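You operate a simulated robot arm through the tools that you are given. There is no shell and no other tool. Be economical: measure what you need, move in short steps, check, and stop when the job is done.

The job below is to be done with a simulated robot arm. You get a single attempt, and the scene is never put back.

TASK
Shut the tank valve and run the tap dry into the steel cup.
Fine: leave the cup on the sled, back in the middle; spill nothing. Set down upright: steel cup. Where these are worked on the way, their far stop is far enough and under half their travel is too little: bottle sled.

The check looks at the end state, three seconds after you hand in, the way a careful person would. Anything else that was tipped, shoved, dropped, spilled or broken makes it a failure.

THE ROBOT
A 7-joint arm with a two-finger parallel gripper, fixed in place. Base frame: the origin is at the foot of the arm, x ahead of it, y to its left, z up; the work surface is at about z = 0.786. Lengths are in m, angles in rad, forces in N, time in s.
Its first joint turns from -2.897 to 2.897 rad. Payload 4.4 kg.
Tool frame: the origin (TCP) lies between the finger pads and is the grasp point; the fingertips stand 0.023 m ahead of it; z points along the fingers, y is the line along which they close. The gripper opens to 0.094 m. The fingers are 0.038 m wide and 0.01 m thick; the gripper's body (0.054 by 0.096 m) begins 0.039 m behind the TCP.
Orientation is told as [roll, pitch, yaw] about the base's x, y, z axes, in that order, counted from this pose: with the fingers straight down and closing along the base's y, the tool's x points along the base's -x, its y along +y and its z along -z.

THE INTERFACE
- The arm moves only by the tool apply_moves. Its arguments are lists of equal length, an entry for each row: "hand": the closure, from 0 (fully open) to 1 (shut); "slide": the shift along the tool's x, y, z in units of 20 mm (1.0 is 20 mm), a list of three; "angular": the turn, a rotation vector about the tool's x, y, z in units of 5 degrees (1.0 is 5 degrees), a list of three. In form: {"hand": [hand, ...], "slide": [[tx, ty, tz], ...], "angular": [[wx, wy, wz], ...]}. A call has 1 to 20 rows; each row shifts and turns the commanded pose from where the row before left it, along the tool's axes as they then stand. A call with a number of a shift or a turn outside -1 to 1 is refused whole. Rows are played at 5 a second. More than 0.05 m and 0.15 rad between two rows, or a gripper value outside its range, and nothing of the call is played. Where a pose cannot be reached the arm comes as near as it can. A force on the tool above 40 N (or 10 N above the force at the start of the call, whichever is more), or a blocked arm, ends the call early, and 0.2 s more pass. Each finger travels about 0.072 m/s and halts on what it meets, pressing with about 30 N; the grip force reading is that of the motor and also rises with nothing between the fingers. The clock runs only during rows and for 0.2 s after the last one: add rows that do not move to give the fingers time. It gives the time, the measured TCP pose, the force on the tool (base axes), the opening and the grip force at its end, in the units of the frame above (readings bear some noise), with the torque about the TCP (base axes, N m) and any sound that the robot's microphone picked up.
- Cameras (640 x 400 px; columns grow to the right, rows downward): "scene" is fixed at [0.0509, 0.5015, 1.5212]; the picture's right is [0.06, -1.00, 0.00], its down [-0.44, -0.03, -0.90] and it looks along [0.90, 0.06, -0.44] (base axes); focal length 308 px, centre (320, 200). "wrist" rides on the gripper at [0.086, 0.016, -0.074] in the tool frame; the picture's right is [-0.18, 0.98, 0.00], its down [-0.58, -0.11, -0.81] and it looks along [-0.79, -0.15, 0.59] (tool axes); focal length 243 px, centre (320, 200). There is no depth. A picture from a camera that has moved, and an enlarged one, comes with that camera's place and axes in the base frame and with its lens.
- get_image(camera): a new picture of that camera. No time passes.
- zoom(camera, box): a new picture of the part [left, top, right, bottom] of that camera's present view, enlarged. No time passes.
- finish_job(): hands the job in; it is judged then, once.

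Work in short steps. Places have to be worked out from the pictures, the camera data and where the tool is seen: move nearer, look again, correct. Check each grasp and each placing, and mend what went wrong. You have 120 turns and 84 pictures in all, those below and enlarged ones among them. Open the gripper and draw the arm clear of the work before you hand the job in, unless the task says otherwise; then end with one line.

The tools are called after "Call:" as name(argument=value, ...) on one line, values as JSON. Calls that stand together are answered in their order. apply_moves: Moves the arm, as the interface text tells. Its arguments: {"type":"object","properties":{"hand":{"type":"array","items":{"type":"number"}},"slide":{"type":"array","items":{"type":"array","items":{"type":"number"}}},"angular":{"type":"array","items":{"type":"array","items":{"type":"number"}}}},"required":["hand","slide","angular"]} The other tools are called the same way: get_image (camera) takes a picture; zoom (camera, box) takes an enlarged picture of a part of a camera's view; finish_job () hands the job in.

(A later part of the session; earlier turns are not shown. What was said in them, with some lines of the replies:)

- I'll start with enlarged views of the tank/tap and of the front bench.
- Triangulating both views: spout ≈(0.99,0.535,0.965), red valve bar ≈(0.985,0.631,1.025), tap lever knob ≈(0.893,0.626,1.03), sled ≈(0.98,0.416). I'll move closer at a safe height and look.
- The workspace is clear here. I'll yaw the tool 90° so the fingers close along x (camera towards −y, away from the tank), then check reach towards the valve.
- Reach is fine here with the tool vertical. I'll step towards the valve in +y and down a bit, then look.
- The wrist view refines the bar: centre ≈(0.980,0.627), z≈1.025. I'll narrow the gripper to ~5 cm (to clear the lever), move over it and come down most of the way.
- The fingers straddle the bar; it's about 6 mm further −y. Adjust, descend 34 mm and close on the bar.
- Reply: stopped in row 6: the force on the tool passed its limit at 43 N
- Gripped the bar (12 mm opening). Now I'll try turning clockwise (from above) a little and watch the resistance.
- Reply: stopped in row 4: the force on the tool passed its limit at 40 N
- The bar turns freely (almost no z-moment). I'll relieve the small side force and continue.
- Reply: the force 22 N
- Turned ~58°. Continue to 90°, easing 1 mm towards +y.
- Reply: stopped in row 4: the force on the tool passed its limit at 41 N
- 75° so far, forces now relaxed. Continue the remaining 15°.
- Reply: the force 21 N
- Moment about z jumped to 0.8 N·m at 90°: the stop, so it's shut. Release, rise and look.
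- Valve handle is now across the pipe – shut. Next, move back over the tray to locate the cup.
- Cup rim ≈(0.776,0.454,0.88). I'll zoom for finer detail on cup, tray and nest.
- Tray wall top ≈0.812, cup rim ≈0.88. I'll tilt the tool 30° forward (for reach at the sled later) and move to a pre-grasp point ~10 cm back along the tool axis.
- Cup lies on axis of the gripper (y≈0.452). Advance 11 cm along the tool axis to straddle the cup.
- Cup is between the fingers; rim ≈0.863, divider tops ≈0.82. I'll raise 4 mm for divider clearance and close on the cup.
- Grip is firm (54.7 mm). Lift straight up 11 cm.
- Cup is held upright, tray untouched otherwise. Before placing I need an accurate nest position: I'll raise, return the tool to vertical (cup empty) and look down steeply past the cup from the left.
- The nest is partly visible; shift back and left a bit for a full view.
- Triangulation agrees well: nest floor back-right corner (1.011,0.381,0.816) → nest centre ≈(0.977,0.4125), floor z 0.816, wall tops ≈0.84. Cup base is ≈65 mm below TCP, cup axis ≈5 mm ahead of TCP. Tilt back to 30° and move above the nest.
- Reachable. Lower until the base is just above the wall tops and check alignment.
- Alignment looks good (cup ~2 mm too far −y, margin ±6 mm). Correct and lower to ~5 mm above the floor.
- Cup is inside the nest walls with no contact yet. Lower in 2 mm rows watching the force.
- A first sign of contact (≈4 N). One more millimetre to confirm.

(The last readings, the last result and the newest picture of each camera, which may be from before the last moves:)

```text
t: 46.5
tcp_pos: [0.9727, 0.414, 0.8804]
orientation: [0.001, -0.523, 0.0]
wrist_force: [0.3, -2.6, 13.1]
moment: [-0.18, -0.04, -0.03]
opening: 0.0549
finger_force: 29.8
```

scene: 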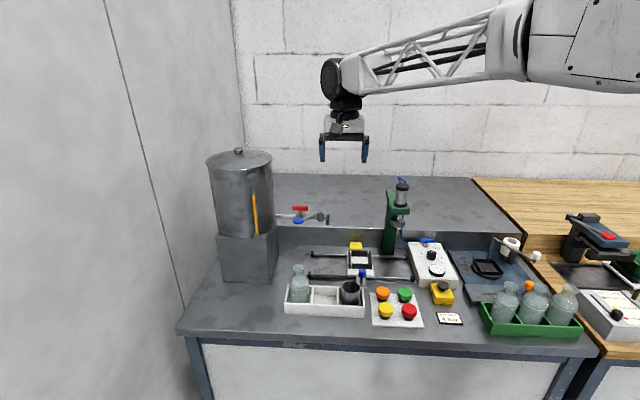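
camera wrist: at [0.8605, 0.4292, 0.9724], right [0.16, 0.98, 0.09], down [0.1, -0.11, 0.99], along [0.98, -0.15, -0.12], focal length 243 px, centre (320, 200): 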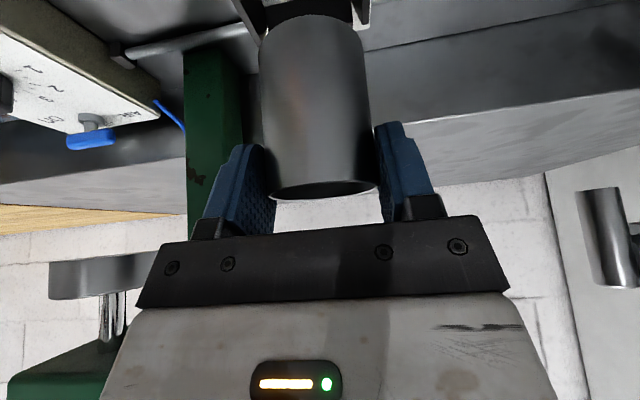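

Seated on the nest floor (13 N). Release gently and back out along the tool axis.

Call:
apply_moves(hand=[0.4, 0.3, 0.15, 0, 0, 0, 0, 0, 0, 0, 0], slide=[[0, 0, 0], [0, 0, 0], [0, 0, 0], [0, 0, 0], [0, 0, 0], [0, 0, -0.5], [0, 0, -1], [0, 0, -1], [0, 0, -1], [0, 0, -1], [0, 0, -1]], angular=[[0, 0, 0], [0, 0, 0], [0, 0, 0], [0, 0, 0], [0, 0, 0], [0, 0, 0], [0, 0, 0], [0, 0, 0], [0, 0, 0], [0, 0, 0], [0, 0, 0]])

Call:
get_image(camera="wrist")

Call:
zoom(camera="scene", box=[270, 190, 430, 300])

```text
t: 48.9
tcp_pos: [0.9176, 0.4161, 0.9732]
orientation: [-0.001, -0.522, 0.0]
wrist_force: [0.3, 0.3, -0.7]
moment: [0.02, 0.03, 0.0]
opening: 0.094
finger_force: 0.0
```

```text
46 pictures are left
camera wrist: at [0.8056, 0.4312, 0.9957], right [0.16, 0.98, 0.09], down [0.1, -0.11, 0.99], along [0.98, -0.15, -0.12], focal length 243 px, centre (320, 200)
```

wrist: 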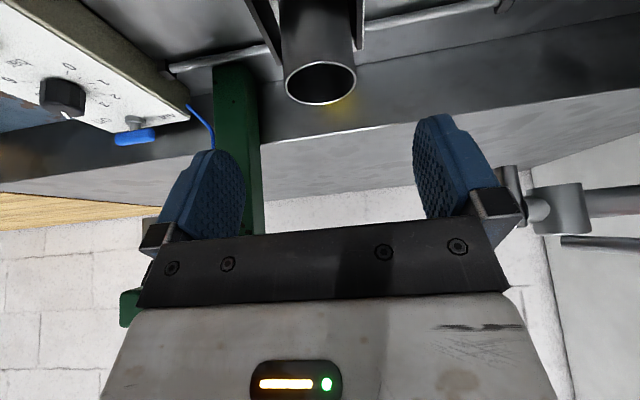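

```text
3.64 times, centred on (350, 245) of scene
camera zoom: at [0.0509, 0.5015, 1.5212], right [0.06, -1.0, 0.0], down [-0.44, -0.03, -0.9], along [0.9, 0.06, -0.44], focal length 1121 px, centre (211, 36)
```

zoom: 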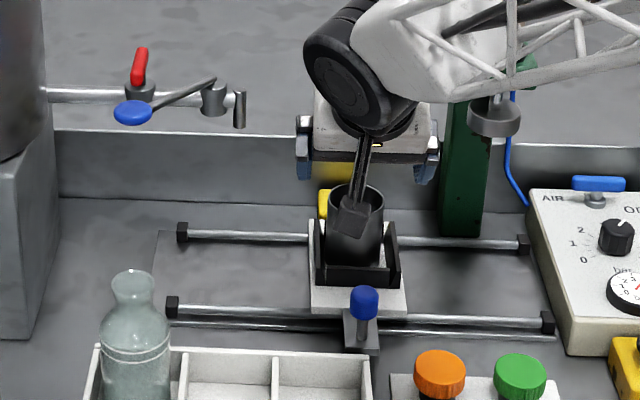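

Cup stands upright in the nest. The sled's blue knob is at ≈(0.860,0.412,0.861). I'll back off, make the tool vertical and position above the knob.

Call:
apply_moves(hand=[0, 0, 0, 0, 0, 0, 0, 0, 0, 0, 0, 0.3, 0.3, 0.3], slide=[[0.716, 0, -0.76], [0.716, 0, -0.76], [0.716, 0, -0.76], [0.716, 0, -0.76], [0.716, 0, -0.76], [0, 0, 0], [0, 0, 0], [0, 0, 0], [0, 0, 0], [0, 0, 0], [0, 0, 0], [-0.7, -0.07, 0], [-0.7, -0.07, 0], [-0.7, -0.07, 0]], angular=[[0, 0, 0], [0, 0, 0], [0, 0, 0], [0, 0, 0], [0, 0, 0], [0, 1, 0], [0, 1, 0], [0, 1, 0], [0, 1, 0], [0, 1, 0], [0, 1, 0], [0, 0, 0], [0, 0, 0], [0, 0, 0]])

Call:
get_image(camera="wrist")

Call:
zoom(camera="scene", box=[270, 190, 430, 300])

```text
t: 51.9
tcp_pos: [0.86, 0.4106, 1.005]
orientation: [-0.002, 0.003, 0.0]
wrist_force: [-0.7, 0.1, -0.3]
moment: [0.0, -0.04, -0.04]
opening: 0.0659
finger_force: 0.1
```

```text
44 pictures are left
camera wrist: at [0.7742, 0.4273, 1.0805], right [0.18, 0.98, 0.0], down [0.58, -0.11, 0.81], along [0.79, -0.15, -0.59], focal length 243 px, centre (320, 200)
```

wrist: 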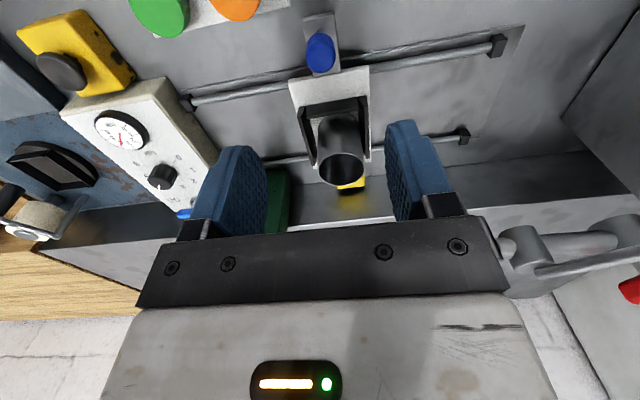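

```text
3.64 times, centred on (350, 245) of scene
camera zoom: at [0.0509, 0.5015, 1.5212], right [0.06, -1.0, 0.0], down [-0.44, -0.03, -0.9], along [0.9, 0.06, -0.44], focal length 1121 px, centre (211, 36)
```

zoom: 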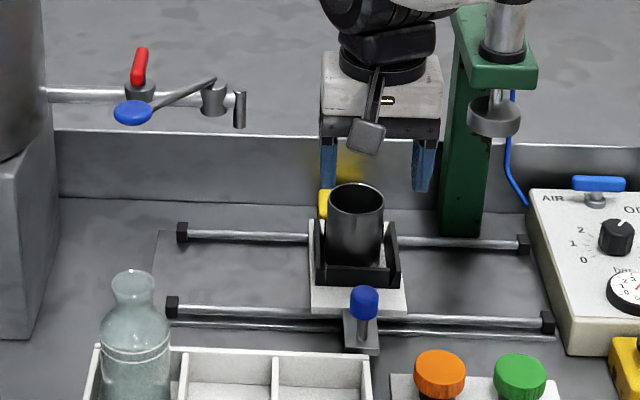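

Knob ≈(0.863,0.412,0.86), confirmed. Descend and close gently on it.

Call:
apply_moves(hand=[0.3, 0.3, 0.3, 0.3, 0.3, 0.3, 0.3, 0.3, 0.6, 0.9, 0.9, 0.9], slide=[[-0.17, 0.07, 1], [0, 0, 1], [0, 0, 1], [0, 0, 1], [0, 0, 1], [0, 0, 1], [0, 0, 0.7], [0, 0, 0.4], [0, 0, 0], [0, 0, 0], [0, 0, 0], [0, 0, 0]], angular=[[0, 0, 0], [0, 0, 0], [0, 0, 0], [0, 0, 0], [0, 0, 0], [0, 0, 0], [0, 0, 0], [0, 0, 0], [0, 0, 0], [0, 0, 0], [0, 0, 0], [0, 0, 0]])

Call:
zoom(camera="scene", box=[270, 190, 430, 300])

```text
t: 54.5
tcp_pos: [0.8622, 0.4113, 0.8625]
orientation: [0.0, 0.001, 0.0]
wrist_force: [2.0, -3.0, 0.0]
moment: [-0.08, -0.13, -0.01]
opening: 0.0255
finger_force: 45.2
```

```text
3.64 times, centred on (350, 245) of scene
camera zoom: at [0.0509, 0.5015, 1.5212], right [0.06, -1.0, 0.0], down [-0.44, -0.03, -0.9], along [0.9, 0.06, -0.44], focal length 1121 px, centre (211, 36)
```

zoom: 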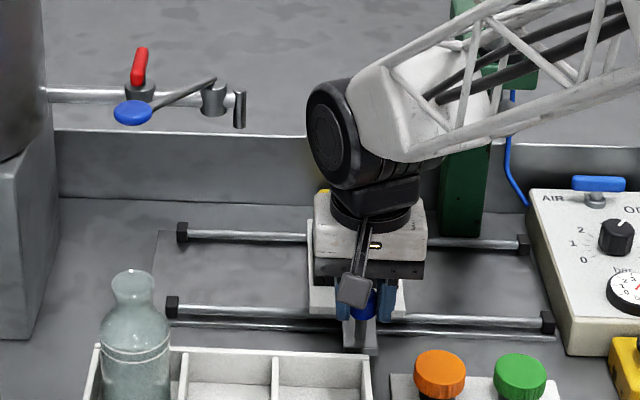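

Knob gripped (25.5 mm). Slide the sled towards the tap in slow rows, pausing short of the stop to check clearance to the lever.

Call:
apply_moves(hand=[0.9, 0.9, 0.9, 0.9, 0.9, 0.9, 0.9, 0.9, 0.9, 0.9], slide=[[0, 0.25, 0], [0, 0.5, 0], [0, 0.5, 0], [0, 0.5, 0], [0, 0.5, 0], [0, 0.5, 0], [0, 0.5, 0], [0, 0.5, 0], [0, 0.25, 0], [0, 0, 0]], angular=[[0, 0, 0], [0, 0, 0], [0, 0, 0], [0, 0, 0], [0, 0, 0], [0, 0, 0], [0, 0, 0], [0, 0, 0], [0, 0, 0], [0, 0, 0]])

Call:
zoom(camera="scene", box=[250, 180, 410, 290])

Call:
get_image(camera="wrist")

```text
t: 56.7
tcp_pos: [0.8628, 0.491, 0.8627]
orientation: [-0.001, 0.004, -0.001]
wrist_force: [-20.4, -0.5, -17.6]
moment: [-0.01, 0.91, -0.02]
opening: 0.0251
finger_force: 45.4
```

```text
3.64 times, centred on (330, 235) of scene
camera zoom: at [0.0509, 0.5015, 1.5212], right [0.06, -1.0, 0.0], down [-0.44, -0.03, -0.9], along [0.9, 0.06, -0.44], focal length 1121 px, centre (284, 73)
```

zoom: 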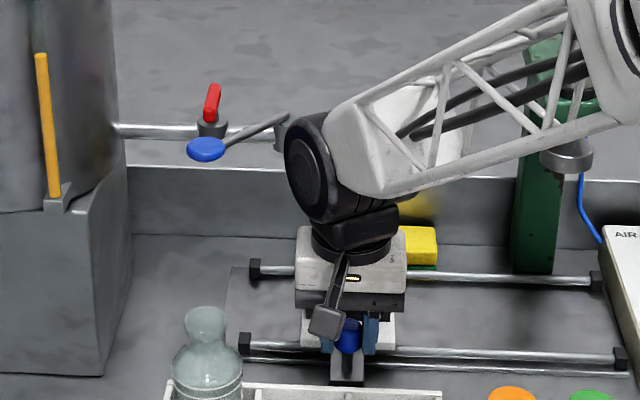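

```text
40 pictures are left
camera wrist: at [0.7771, 0.5072, 0.9375], right [0.18, 0.98, 0.0], down [0.58, -0.11, 0.8], along [0.79, -0.15, -0.59], focal length 243 px, centre (320, 200)
```

wrist: 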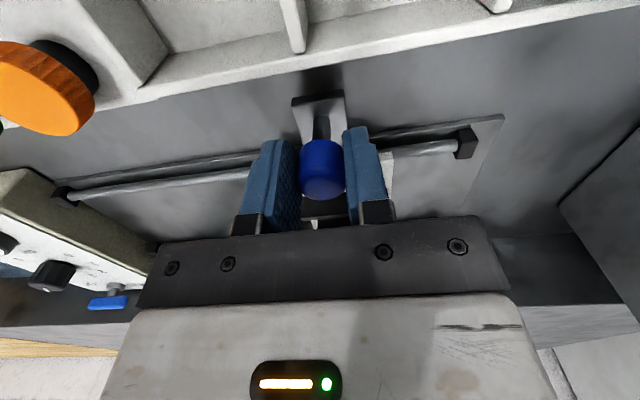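

Sled slid 80 mm and the lever is clear. Continue slowly to the left stop.

Call:
apply_moves(hand=[0.9, 0.9, 0.9, 0.9, 0.9, 0.9, 0.9], slide=[[0, 0.4, 0], [0, 0.4, 0], [0, 0.4, 0], [0, 0.4, 0], [0, 0.3, 0], [0, 0.2, 0], [0, 0, 0]], angular=[[0, 0, 0], [0, 0, 0], [0, 0, 0], [0, 0, 0], [0, 0, 0], [0, 0, 0], [0, 0, 0]])

Call:
zoom(camera="scene", box=[250, 180, 410, 290])

```text
t: 58.1
tcp_pos: [0.8643, 0.5294, 0.8636]
orientation: [-0.001, 0.001, -0.002]
wrist_force: [-7.3, -5.3, 6.8]
moment: [-0.16, 0.04, 0.0]
opening: 0.0253
finger_force: 44.9
stopped in row 7: the force on the tool passed its limit at 42 N (the readings are from after the stop); the commanded pose is now the measured one
```

```text
3.64 times, centred on (330, 235) of scene
camera zoom: at [0.0509, 0.5015, 1.5212], right [0.06, -1.0, 0.0], down [-0.44, -0.03, -0.9], along [0.9, 0.06, -0.44], focal length 1121 px, centre (284, 73)
```

zoom: 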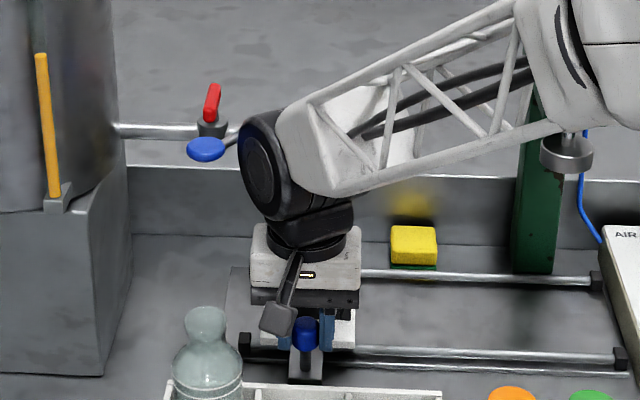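

The sled reached the left stop (y shift 118 mm, force limit). Release the knob and rise.

Call:
apply_moves(hand=[0.6, 0.4, 0.4, 0.4, 0.4, 0.4, 0.4, 0.4, 0.4, 0.4, 0.4], slide=[[0, 0, 0], [0, 0, 0], [0, 0, 0], [0, 0, -0.5], [0, 0, -1], [0, 0, -1], [0, 0, -1], [0.5, 0, -1], [0.5, 0, -1], [0.5, 0, -1], [0.5, 0, -1]], angular=[[0, 0, 0], [0, 0, 0], [0, 0, 0], [0, 0, 0], [0, 0, 0], [0, 0, 0], [0, 0, 0], [0, 0, 0], [0, 0, 0], [0, 0, 0], [0, 0, 0]])

Call:
zoom(camera="scene", box=[250, 180, 410, 290])

Call:
get_image(camera="wrist")

```text
t: 60.5
tcp_pos: [0.8234, 0.5303, 1.0129]
orientation: [-0.002, 0.003, -0.001]
wrist_force: [-0.3, 0.3, -0.5]
moment: [-0.01, 0.0, 0.0]
opening: 0.0563
finger_force: 0.1
```

```text
3.64 times, centred on (330, 235) of scene
camera zoom: at [0.0509, 0.5015, 1.5212], right [0.06, -1.0, 0.0], down [-0.44, -0.03, -0.9], along [0.9, 0.06, -0.44], focal length 1121 px, centre (284, 73)
```

zoom: 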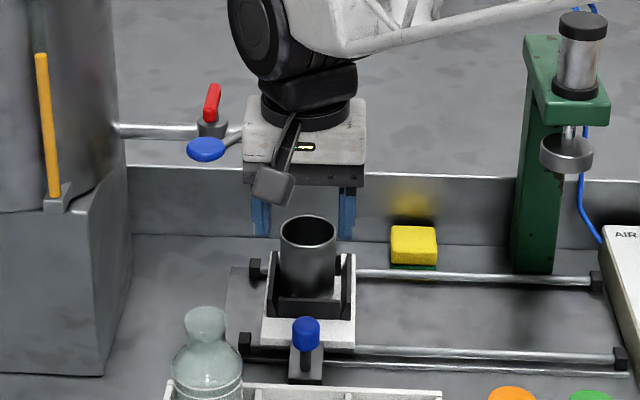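

```text
37 pictures are left
camera wrist: at [0.7389, 0.547, 1.0876], right [0.19, 0.98, 0.0], down [0.58, -0.11, 0.8], along [0.79, -0.15, -0.59], focal length 243 px, centre (320, 200)
```

wrist: 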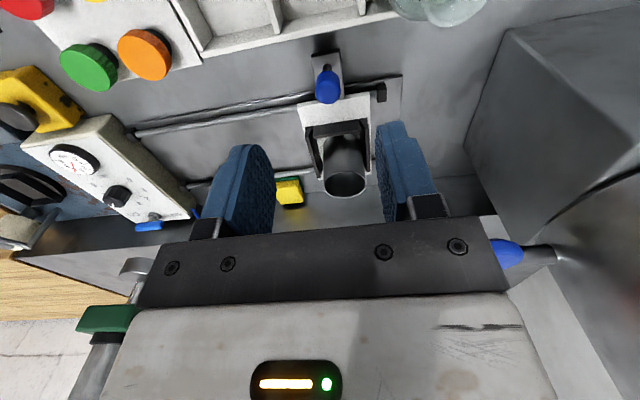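

The sled is at its left stop. Raise and back off to inspect spout/cup alignment and the lever geometry.

Call:
apply_moves(hand=[0.4, 0.4, 0.4, 0.4, 0.4, 0.4, 0.4, 0.4, 0.4, 0.4], slide=[[0.3, 0, -1], [0.3, 0, -1], [0.3, 0, -1], [0.3, 0, -1], [0.3, 0, -1], [0.3, 0, -1], [0.3, 0, -1], [0.3, 0, -1], [0.3, 0, -1], [0, 0, 0]], angular=[[0, 0, 0], [0, 0, 0], [0, 0, 0], [0, 0, 0], [0, 0, 0], [0, 0, 0], [0, 0, 0], [0, 0, 0], [0, 0, 0], [0, 0, 0]])

Call:
zoom(camera="scene", box=[280, 195, 360, 275])

Call:
zoom(camera="wrist", box=[240, 20, 480, 170])

```text
t: 62.7
tcp_pos: [0.7709, 0.531, 1.1928]
orientation: [-0.003, 0.004, -0.001]
wrist_force: [0.5, 1.1, -0.3]
moment: [0.01, -0.02, 0.01]
opening: 0.0562
finger_force: 0.0
```

```text
5.00 times, centred on (320, 235) of scene
camera zoom: at [0.0509, 0.5015, 1.5212], right [0.06, -1.0, 0.0], down [-0.44, -0.03, -0.9], along [0.9, 0.06, -0.44], focal length 1542 px, centre (320, 25)
```

zoom: 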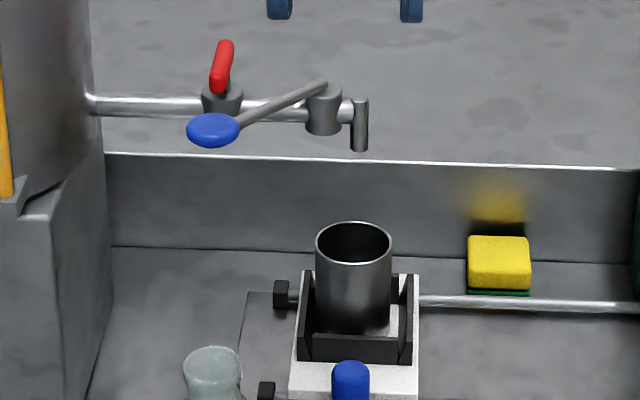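

```text
2.67 times, centred on (360, 95) of wrist
camera zoom: at [0.6857, 0.5473, 1.2676], right [0.19, 0.98, 0.0], down [0.58, -0.11, 0.8], along [0.79, -0.15, -0.59], focal length 647 px, centre (213, 480)
```

zoom: 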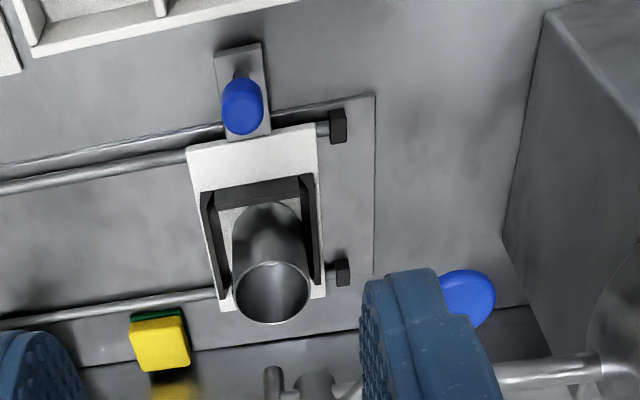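

Spout (0.982,0.530) is centred over the cup (0.978,0.531). Lever knob ≈(0.890,0.620,1.03), pivot ≈(0.982,0.554). I'll bring the half-open vertical gripper over the knob so the fingers straddle it loosely.

Call:
apply_moves(hand=[0.35, 0.35, 0.35, 0.35, 0.35, 0.35, 0.35], slide=[[-0.99, 0.742, 0], [-0.99, 0.742, 0.3], [-0.99, 0.742, 0.3], [-0.99, 0.742, 0.9], [-0.99, 0.742, 0.9], [-0.99, 0.742, 1], [0, 0, 0]], angular=[[0, 0, 0], [0, 0, 0], [0, 0, 0], [0, 0, 0], [0, 0, 0], [0, 0, 0], [0, 0, 0]])

Call:
get_image(camera="wrist")

Call:
zoom(camera="scene", box=[250, 160, 360, 240])

```text
t: 64.3
tcp_pos: [0.8909, 0.6197, 1.1235]
orientation: [0.0, 0.003, 0.0]
wrist_force: [0.9, -0.5, -0.2]
moment: [0.0, 0.0, 0.01]
opening: 0.0612
finger_force: 0.0
```

```text
34 pictures are left
camera wrist: at [0.8049, 0.6366, 1.1996], right [0.19, 0.98, 0.0], down [0.58, -0.11, 0.8], along [0.79, -0.15, -0.59], focal length 243 px, centre (320, 200)
```

wrist: 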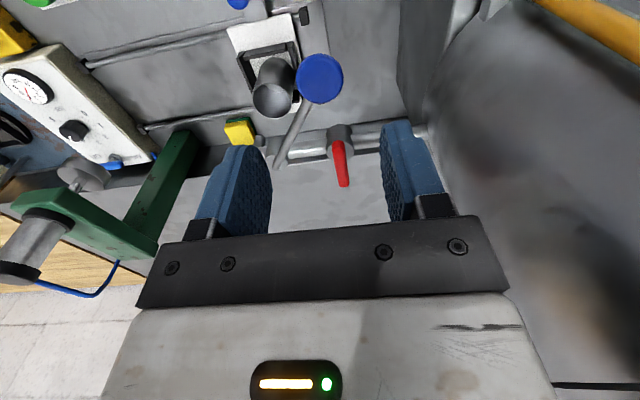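

```text
5.00 times, centred on (305, 200) of scene
camera zoom: at [0.0509, 0.5015, 1.5212], right [0.06, -1.0, 0.0], down [-0.44, -0.03, -0.9], along [0.9, 0.06, -0.44], focal length 1542 px, centre (395, 200)
```

zoom: 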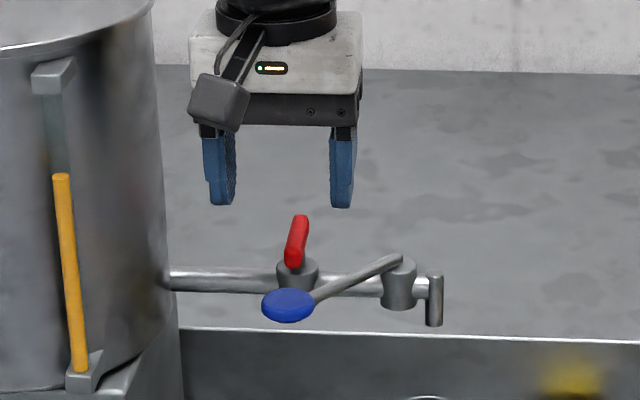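

Knob confirmed at (0.891,0.621). Descend to straddle it.

Call:
apply_moves(hand=[0.35, 0.35, 0.35, 0.35, 0.35, 0.35], slide=[[0, 0.05, 1], [0, 0, 1], [0, 0, 1], [0, 0, 1], [0, 0, 0.5], [0, 0, 0]], angular=[[0, 0, 0], [0, 0, 0], [0, 0, 0], [0, 0, 0], [0, 0, 0], [0, 0, 0]])

Call:
get_image(camera="wrist")

```text
t: 65.7
tcp_pos: [0.8885, 0.6209, 1.0355]
orientation: [-0.001, 0.005, 0.0]
wrist_force: [-0.3, 0.7, 0.3]
moment: [-0.03, -0.04, 0.02]
opening: 0.0613
finger_force: 0.0
```

```text
32 pictures are left
camera wrist: at [0.8029, 0.6372, 1.11], right [0.19, 0.98, 0.0], down [0.58, -0.11, 0.8], along [0.79, -0.15, -0.59], focal length 243 px, centre (320, 200)
```

wrist: 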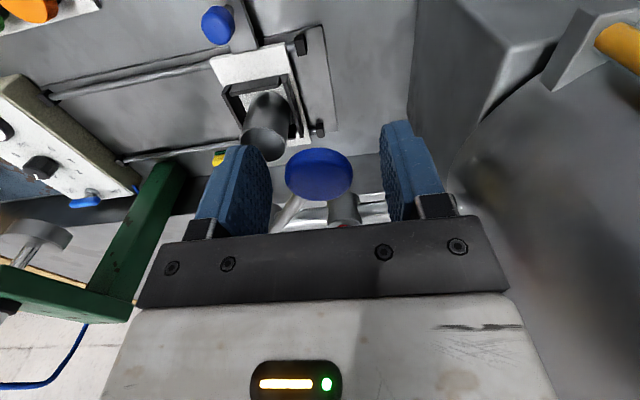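

Straddled, nothing touched. Try nudging the lever towards −y (with matching −x for the arc) a little, watching force and picture.

Call:
apply_moves(hand=[0.35, 0.35, 0.35, 0.35, 0.35, 0.35], slide=[[0, -0.35, 0], [0, -0.35, 0], [0.1, -0.25, 0], [0.15, -0.25, 0], [0.15, -0.25, 0], [0, 0, 0]], angular=[[0, 0, 0], [0, 0, 0], [0, 0, 0], [0, 0, 0], [0, 0, 0], [0, 0, 0]])

Call:
zoom(camera="scene", box=[250, 180, 360, 260])

```text
t: 66.9
tcp_pos: [0.8817, 0.5995, 1.0359]
orientation: [0.001, 0.0, 0.002]
wrist_force: [0.5, 30.8, -1.5]
moment: [0.2, -0.27, 0.25]
opening: 0.0746
finger_force: 15.4
stopped in row 5: the force on the tool passed its limit at 43 N (the readings are from after the stop); the commanded pose is now the measured one
```

```text
5.00 times, centred on (305, 220) of scene
camera zoom: at [0.0509, 0.5015, 1.5212], right [0.06, -1.0, 0.0], down [-0.44, -0.03, -0.9], along [0.9, 0.06, -0.44], focal length 1542 px, centre (395, 100)
```

zoom: 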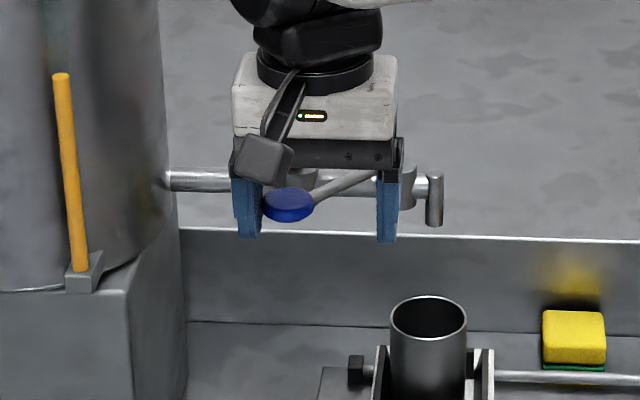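

Blocked: the knob didn't move, so that is the closed stop. Back off and try the other way (+y,+x) gently.

Call:
apply_moves(hand=[0.35, 0.35, 0.35, 0.35, 0.35, 0.35, 0.35, 0.35], slide=[[-0.2, 0.5, 0], [-0.2, 0.5, 0], [0, 0.5, 0], [-0.1, 0.25, 0], [-0.15, 0.25, 0], [-0.15, 0.2, 0], [-0.15, 0.2, 0], [0, 0, 0]], angular=[[0, 0, 0], [0, 0, 0], [0, 0, 0], [0, 0, 0], [0, 0, 0], [0, 0, 0], [0, 0, 0], [0, 0, 0]])

Call:
zoom(camera="scene", box=[250, 180, 360, 260])

```text
t: 68.1
tcp_pos: [0.8934, 0.6334, 1.0353]
orientation: [-0.002, 0.006, -0.004]
wrist_force: [-20.1, -21.9, 5.0]
moment: [-0.41, 0.14, -1.13]
opening: 0.0705
finger_force: 10.3
stopped in row 6: the force on the tool passed its limit at 47 N (the readings are from after the stop); the commanded pose is now the measured one
```

```text
5.00 times, centred on (305, 220) of scene
camera zoom: at [0.0509, 0.5015, 1.5212], right [0.06, -1.0, 0.0], down [-0.44, -0.03, -0.9], along [0.9, 0.06, -0.44], focal length 1542 px, centre (395, 100)
```

zoom: 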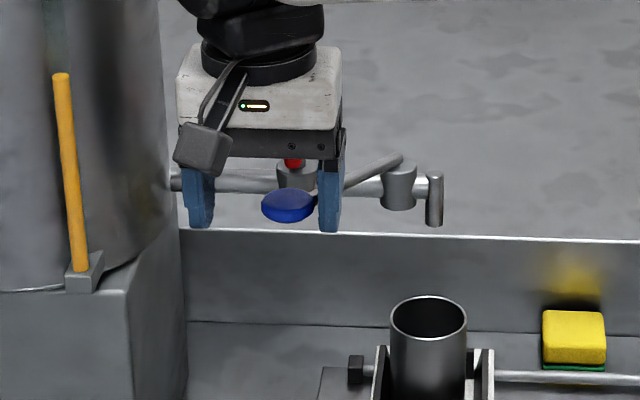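

Neither sideways direction gives, so the lever likely tilts about a horizontal axis. Back off to free contact and look closely at the tap.

Call:
apply_moves(hand=[0.35, 0.35, 0.35, 0.35, 0.35, 0.35, 0.35], slide=[[0.1, -0.5, 0], [0, -0.1, 0], [0, 0, -1], [0, 0, -1], [0, 0, -1], [0, 0, -1], [0, 0, -1]], angular=[[0, 0, 0], [0, 0, 0], [0, 0, 0], [0, 0, 0], [0, 0, 0], [0, 0, 0], [0, 0, 0]])

Call:
zoom(camera="scene", box=[280, 200, 335, 235])

Call:
zoom(camera="wrist", box=[220, 40, 420, 165])

```text
t: 69.7
tcp_pos: [0.8927, 0.6241, 1.1333]
orientation: [-0.002, 0.003, -0.002]
wrist_force: [-0.3, 0.1, -0.4]
moment: [-0.01, -0.04, 0.04]
opening: 0.0612
finger_force: 0.0
```

```text
11.43 times, centred on (308, 218) of scene
camera zoom: at [0.0509, 0.5015, 1.5212], right [0.06, -1.0, 0.0], down [-0.44, -0.03, -0.9], along [0.9, 0.06, -0.44], focal length 3524 px, centre (463, 0)
```

zoom: 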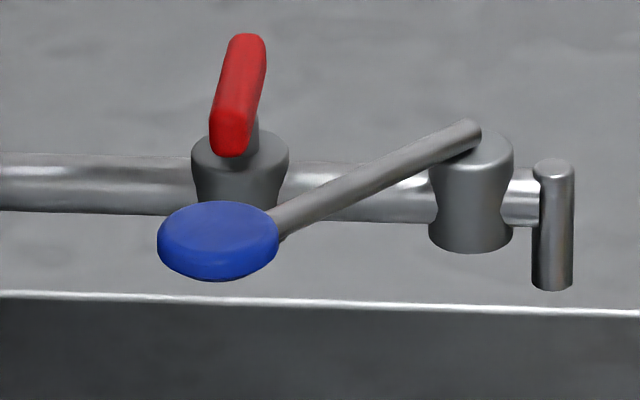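

```text
3.20 times, centred on (320, 102) of wrist
camera zoom: at [0.807, 0.64, 1.21], right [0.19, 0.98, 0.0], down [0.58, -0.11, 0.8], along [0.79, -0.15, -0.59], focal length 776 px, centre (320, 512)
```

zoom: 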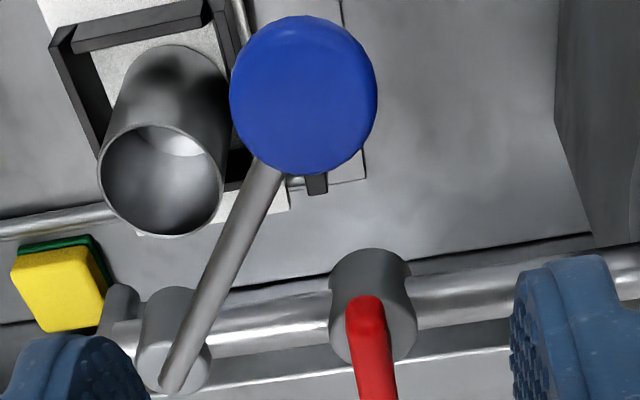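

The lever ends in a flat paddle – press-down type. I'll close the fingers and press gently down on the paddle centre.

Call:
apply_moves(hand=[1, 1, 1, 1, 1, 1, 1, 1, 1, 1], slide=[[0, -0.15, 0], [0, 0, 0.5], [0, 0, 0.5], [0, 0, 0.5], [0, 0, 0.7], [0, 0, 0.7], [0, 0, 0.5], [0, 0, 0.3], [0, 0, 0.3], [0, 0, 0]], angular=[[0, 0, 0], [0, 0, 0], [0, 0, 0], [0, 0, 0], [0, 0, 0], [0, 0, 0], [0, 0, 0], [0, 0, 0], [0, 0, 0], [0, 0, 0]])

Call:
zoom(camera="scene", box=[260, 180, 350, 260])

```text
t: 71.9
tcp_pos: [0.8922, 0.6209, 1.0555]
orientation: [-0.001, 0.002, -0.001]
wrist_force: [-1.2, 0.3, 3.5]
moment: [-0.03, 0.03, 0.01]
opening: 0.0001
finger_force: 29.8
```

```text
5.00 times, centred on (305, 220) of scene
camera zoom: at [0.0509, 0.5015, 1.5212], right [0.06, -1.0, 0.0], down [-0.44, -0.03, -0.9], along [0.9, 0.06, -0.44], focal length 1542 px, centre (395, 100)
```

zoom: 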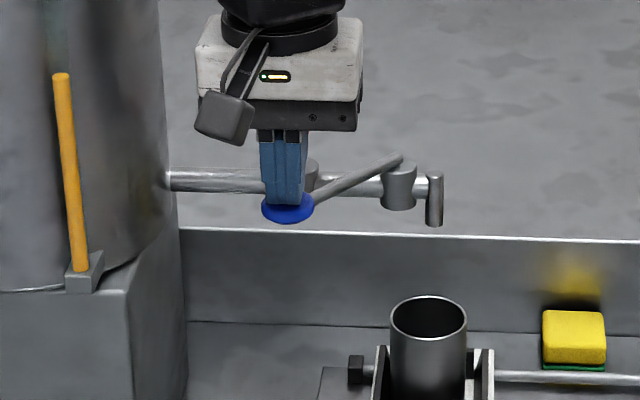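

In contact with the paddle (3.5 N). Press further down in small rows.

Call:
apply_moves(hand=[1, 1, 1, 1, 1, 1], slide=[[0, 0, 0.25], [0, 0, 0.25], [0, 0, 0.25], [0, 0, 0.25], [0, 0, 0.25], [0, 0, 0]], angular=[[0, 0, 0], [0, 0, 0], [0, 0, 0], [0, 0, 0], [0, 0, 0], [0, 0, 0]])

Call:
zoom(camera="scene", box=[260, 180, 350, 260])

```text
t: 73.3
tcp_pos: [0.8929, 0.6195, 1.0314]
orientation: [0.001, 0.002, -0.003]
wrist_force: [1.8, -4.6, 21.1]
moment: [-0.2, -0.3, -0.05]
opening: 0.0001
finger_force: 30.1
```

```text
5.00 times, centred on (305, 220) of scene
camera zoom: at [0.0509, 0.5015, 1.5212], right [0.06, -1.0, 0.0], down [-0.44, -0.03, -0.9], along [0.9, 0.06, -0.44], focal length 1542 px, centre (395, 100)
```

zoom: 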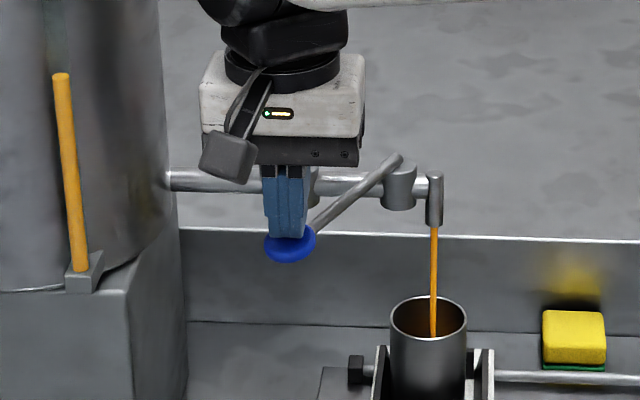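

The juice runs into the cup. Hold the lever pressed and wait.

Call:
apply_moves(hand=[1, 1, 1, 1, 1, 1, 1, 1, 1, 1], slide=[[0, 0, 0.15], [0, 0, 0], [0, 0, 0], [0, 0, 0], [0, 0, 0], [0, 0, 0], [0, 0, 0], [0, 0, 0], [0, 0, 0], [0, 0, 0]], angular=[[0, 0, 0], [0, 0, 0], [0, 0, 0], [0, 0, 0], [0, 0, 0], [0, 0, 0], [0, 0, 0], [0, 0, 0], [0, 0, 0], [0, 0, 0]])

Call:
zoom(camera="scene", box=[260, 180, 350, 260])

```text
t: 73.8
tcp_pos: [0.8925, 0.6208, 1.0319]
orientation: [0.0, 0.001, -0.003]
wrist_force: [-4.5, -2.1, 11.4]
moment: [-0.13, -0.05, -0.03]
opening: 0.0001
finger_force: 29.6
stopped in row 2: the force on the tool passed its limit at 42 N (the readings are from after the stop); the commanded pose is now the measured one
```

```text
5.00 times, centred on (305, 220) of scene
camera zoom: at [0.0509, 0.5015, 1.5212], right [0.06, -1.0, 0.0], down [-0.44, -0.03, -0.9], along [0.9, 0.06, -0.44], focal length 1542 px, centre (395, 100)
```

zoom: 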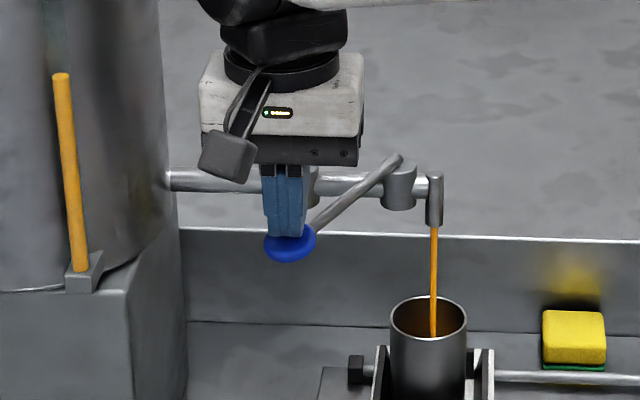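

Lever is at its bottom stop and still flowing. Hold without further motion.

Call:
apply_moves(hand=[1, 1, 1, 1, 1, 1, 1, 1, 1, 1, 1, 1, 1, 1, 1], slide=[[0, 0, 0], [0, 0, 0], [0, 0, 0], [0, 0, 0], [0, 0, 0], [0, 0, 0], [0, 0, 0], [0, 0, 0], [0, 0, 0], [0, 0, 0], [0, 0, 0], [0, 0, 0], [0, 0, 0], [0, 0, 0], [0, 0, 0]], angular=[[0, 0, 0], [0, 0, 0], [0, 0, 0], [0, 0, 0], [0, 0, 0], [0, 0, 0], [0, 0, 0], [0, 0, 0], [0, 0, 0], [0, 0, 0], [0, 0, 0], [0, 0, 0], [0, 0, 0], [0, 0, 0], [0, 0, 0]])

Call:
zoom(camera="scene", box=[260, 180, 350, 260])

```text
t: 77.0
tcp_pos: [0.8934, 0.6211, 1.0307]
orientation: [0.002, 0.001, -0.002]
wrist_force: [3.3, 0.8, 29.4]
moment: [-0.17, -0.36, -0.01]
opening: 0.0
finger_force: 30.1
```

```text
5.00 times, centred on (305, 220) of scene
camera zoom: at [0.0509, 0.5015, 1.5212], right [0.06, -1.0, 0.0], down [-0.44, -0.03, -0.9], along [0.9, 0.06, -0.44], focal length 1542 px, centre (395, 100)
```

zoom: 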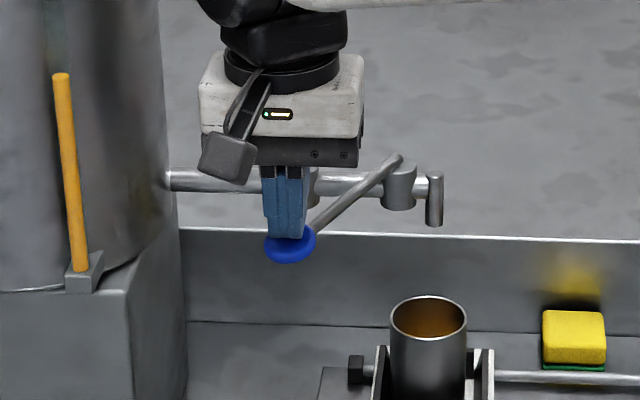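

Flow has ended and the gauge is unchanged. Hold 2 s more for drips, then rise off the lever.

Call:
apply_moves(hand=[1, 1, 1, 1, 1, 1, 1, 1, 1, 1, 1, 1, 1, 1, 1, 1], slide=[[0, 0, 0], [0, 0, 0], [0, 0, 0], [0, 0, 0], [0, 0, 0], [0, 0, 0], [0, 0, 0], [0, 0, -0.4], [0, 0, -0.4], [0, 0, -0.5], [0, 0, -0.5], [0, 0, -1], [0, 0, -1], [0, 0, -1], [0.5, 0, -1], [0.5, 0, -1]], angular=[[0, 0, 0], [0, 0, 0], [0, 0, 0], [0, 0, 0], [0, 0, 0], [0, 0, 0], [0, 0, 0], [0, 0, 0], [0, 0, 0], [0, 0, 0], [0, 0, 0], [0, 0, 0], [0, 0, 0], [0, 0, 0], [0, 0, 0], [0, 0, 0]])

Call:
zoom(camera="scene", box=[260, 180, 350, 260])

```text
t: 80.4
tcp_pos: [0.8726, 0.6205, 1.1649]
orientation: [-0.003, 0.004, -0.003]
wrist_force: [0.2, -0.1, -1.1]
moment: [0.0, 0.0, -0.03]
opening: 0.0002
finger_force: 30.2
```

```text
5.00 times, centred on (305, 220) of scene
camera zoom: at [0.0509, 0.5015, 1.5212], right [0.06, -1.0, 0.0], down [-0.44, -0.03, -0.9], along [0.9, 0.06, -0.44], focal length 1542 px, centre (395, 100)
```

zoom: 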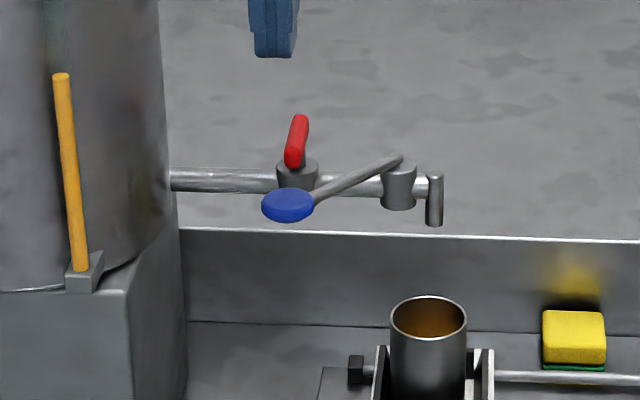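

Tap closed itself and is dry. Now return to the sled knob (≈(0.863,0.5295,0.862)) by the same clear route.

Call:
apply_moves(hand=[0.8, 0.6, 0.3, 0.3, 0.3, 0.3, 0.3, 0.3, 0.3, 0.3, 0.3, 0.3, 0.3, 0.3], slide=[[0.5, -0.91, 0], [0.5, -0.91, 0], [0.5, -0.91, 0], [0.5, -0.91, 0], [0.5, -0.91, 0], [0, 0, 0.95], [0, 0, 0.95], [0, 0, 0.95], [0, 0, 0.95], [0, 0, 0.95], [0, 0, 0.95], [0, 0, 0.95], [0, 0, 0.95], [0, 0, 0]], angular=[[0, 0, 0], [0, 0, 0], [0, 0, 0], [0, 0, 0], [0, 0, 0], [0, 0, 0], [0, 0, 0], [0, 0, 0], [0, 0, 0], [0, 0, 0], [0, 0, 0], [0, 0, 0], [0, 0, 0], [0, 0, 0]])

Call:
get_image(camera="wrist")

```text
t: 83.4
tcp_pos: [0.8211, 0.5317, 1.0136]
orientation: [0.0, 0.001, -0.002]
wrist_force: [-0.1, -0.4, 0.0]
moment: [0.01, -0.01, 0.0]
opening: 0.0657
finger_force: 0.1
```

```text
22 pictures are left
camera wrist: at [0.7349, 0.5471, 1.0893], right [0.19, 0.98, 0.0], down [0.58, -0.11, 0.81], along [0.79, -0.15, -0.59], focal length 243 px, centre (320, 200)
```

wrist: 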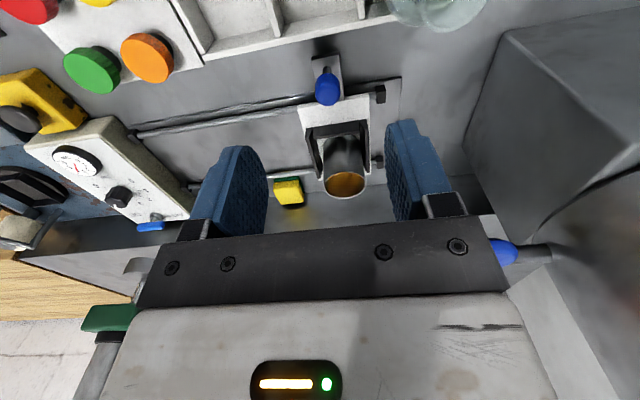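

Sled and cup are as before. Descend to the knob and grip it.

Call:
apply_moves(hand=[0.3, 0.3, 0.3, 0.3, 0.3, 0.3, 0.3, 0.3, 0.5, 0.7, 0.9, 0.9], slide=[[-0.53, -0.03, 1], [-0.53, -0.03, 1], [-0.53, -0.03, 1], [-0.53, 0, 1], [0, 0, 1], [0, 0, 1], [0, 0, 1], [0, 0, 0.55], [0, 0, 0], [0, 0, 0], [0, 0, 0], [0, 0, 0]], angular=[[0, 0, 0], [0, 0, 0], [0, 0, 0], [0, 0, 0], [0, 0, 0], [0, 0, 0], [0, 0, 0], [0, 0, 0], [0, 0, 0], [0, 0, 0], [0, 0, 0], [0, 0, 0]])

```text
t: 86.0
tcp_pos: [0.8651, 0.5286, 0.8622]
orientation: [0.001, 0.001, -0.002]
wrist_force: [1.4, 3.1, -2.7]
moment: [0.06, -0.17, -0.02]
opening: 0.0257
finger_force: 45.1
```

Knob gripped. Slide gently back 117 mm with ramps so nothing slops.

Call:
apply_moves(hand=[0.9, 0.9, 0.9, 0.9, 0.9, 0.9, 0.9, 0.9, 0.9, 0.9, 0.9, 0.9, 0.9, 0.9, 0.9, 0.9, 0.9, 0.9, 0.9, 0.9], slide=[[0, -0.1, 0], [0, -0.2, 0], [0, -0.33, 0], [0, -0.33, 0], [0, -0.33, 0], [0, -0.33, 0], [0, -0.33, 0], [0, -0.33, 0], [0, -0.33, 0], [0, -0.33, 0], [0, -0.33, 0], [0, -0.33, 0], [0, -0.33, 0], [0, -0.33, 0], [0, -0.33, 0], [0, -0.33, 0], [0, -0.33, 0], [0, -0.3, 0], [0, -0.2, 0], [0, -0.1, 0]], angular=[[0, 0, 0], [0, 0, 0], [0, 0, 0], [0, 0, 0], [0, 0, 0], [0, 0, 0], [0, 0, 0], [0, 0, 0], [0, 0, 0], [0, 0, 0], [0, 0, 0], [0, 0, 0], [0, 0, 0], [0, 0, 0], [0, 0, 0], [0, 0, 0], [0, 0, 0], [0, 0, 0], [0, 0, 0], [0, 0, 0]])

```text
t: 90.2
tcp_pos: [0.8632, 0.4105, 0.8636]
orientation: [-0.001, -0.001, -0.002]
wrist_force: [-1.4, -0.3, 8.3]
moment: [-0.04, 0.12, -0.01]
opening: 0.0252
finger_force: 45.3
```

Back at y≈0.411 (started at 0.4113). Release, rise and draw clear.

Call:
apply_moves(hand=[0.7, 0.5, 0.4, 0.4, 0.4, 0.4, 0.4, 0.4, 0.4, 0.4, 0.4, 0.4, 0.2, 0, 0, 0], slide=[[0, 0, 0], [0, 0, 0], [0, 0, 0], [0, 0, -0.5], [0, 0, -1], [0, 0, -1], [0, 0, -1], [0, 0, -1], [0, 0, -1], [0, 0, -1], [0.5, 0, -1], [0.5, 0, -1], [1, 0, -1], [1, 0, -1], [1, 0, -1], [1, 0, -1]], angular=[[0, 0, 0], [0, 0, 0], [0, 0, 0], [0, 0, 0], [0, 0, 0], [0, 0, 0], [0, 0, 0], [0, 0, 0], [0, 0, 0], [0, 0, 0], [0, 0, 0], [0, 0, 0], [0, 0, 0], [0, 0, 0], [0, 0, 0], [0, 0, 0]])

Call:
zoom(camera="scene", box=[200, 180, 440, 330])

Call:
zoom(camera="scene", box=[300, 225, 420, 300])

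Call:
get_image(camera="wrist")

```text
t: 93.6
tcp_pos: [0.7637, 0.4097, 1.1121]
orientation: [0.001, 0.002, -0.004]
wrist_force: [-0.6, -0.3, -0.6]
moment: [-0.01, -0.02, -0.03]
opening: 0.0941
finger_force: 0.1
```

```text
2.67 times, centred on (320, 255) of scene
camera zoom: at [0.0509, 0.5015, 1.5212], right [0.06, -1.0, 0.0], down [-0.44, -0.03, -0.9], along [0.9, 0.06, -0.44], focal length 822 px, centre (320, 53)
```

zoom: 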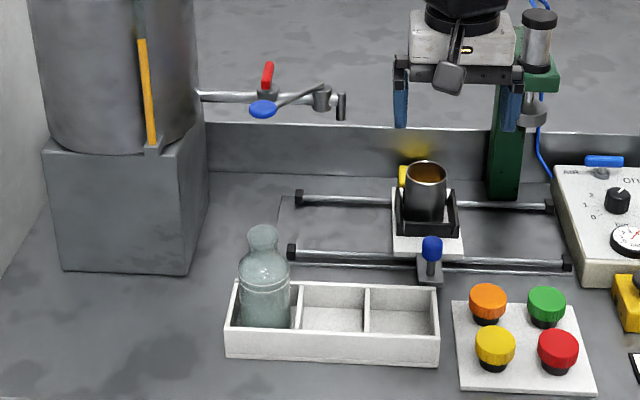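

```text
5.33 times, centred on (360, 262) of scene
camera zoom: at [0.0509, 0.5015, 1.5212], right [0.06, -1.0, 0.0], down [-0.44, -0.03, -0.9], along [0.9, 0.06, -0.44], focal length 1644 px, centre (107, -133)
```

zoom: 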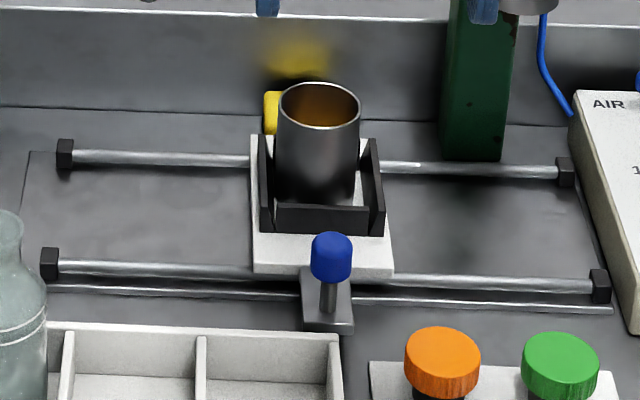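

```text
19 pictures are left
camera wrist: at [0.6778, 0.4268, 1.1881], right [0.19, 0.98, 0.0], down [0.58, -0.11, 0.81], along [0.79, -0.15, -0.59], focal length 243 px, centre (320, 200)
```

wrist: 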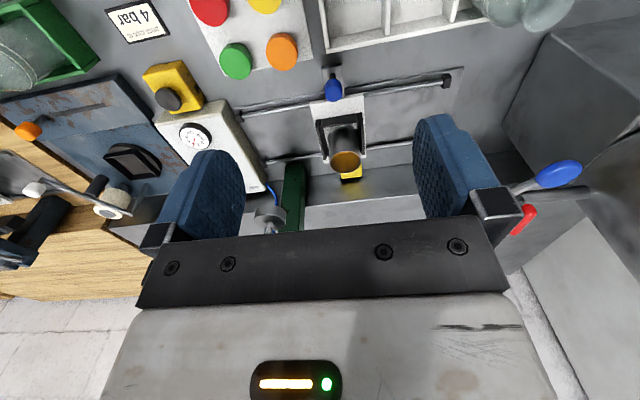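

The sled is back mid-rail, the cup stands upright on it with the juice in it, nothing is spilled, the valve is shut and the arm is clear and open. Handing in.

Call:
finish_job()

```text
The job is handed in.
```

The tank valve is shut and the tap ran dry into the steel cup. The cup stands upright on the sled, back in the middle, and I saw nothing spilled or knocked over.
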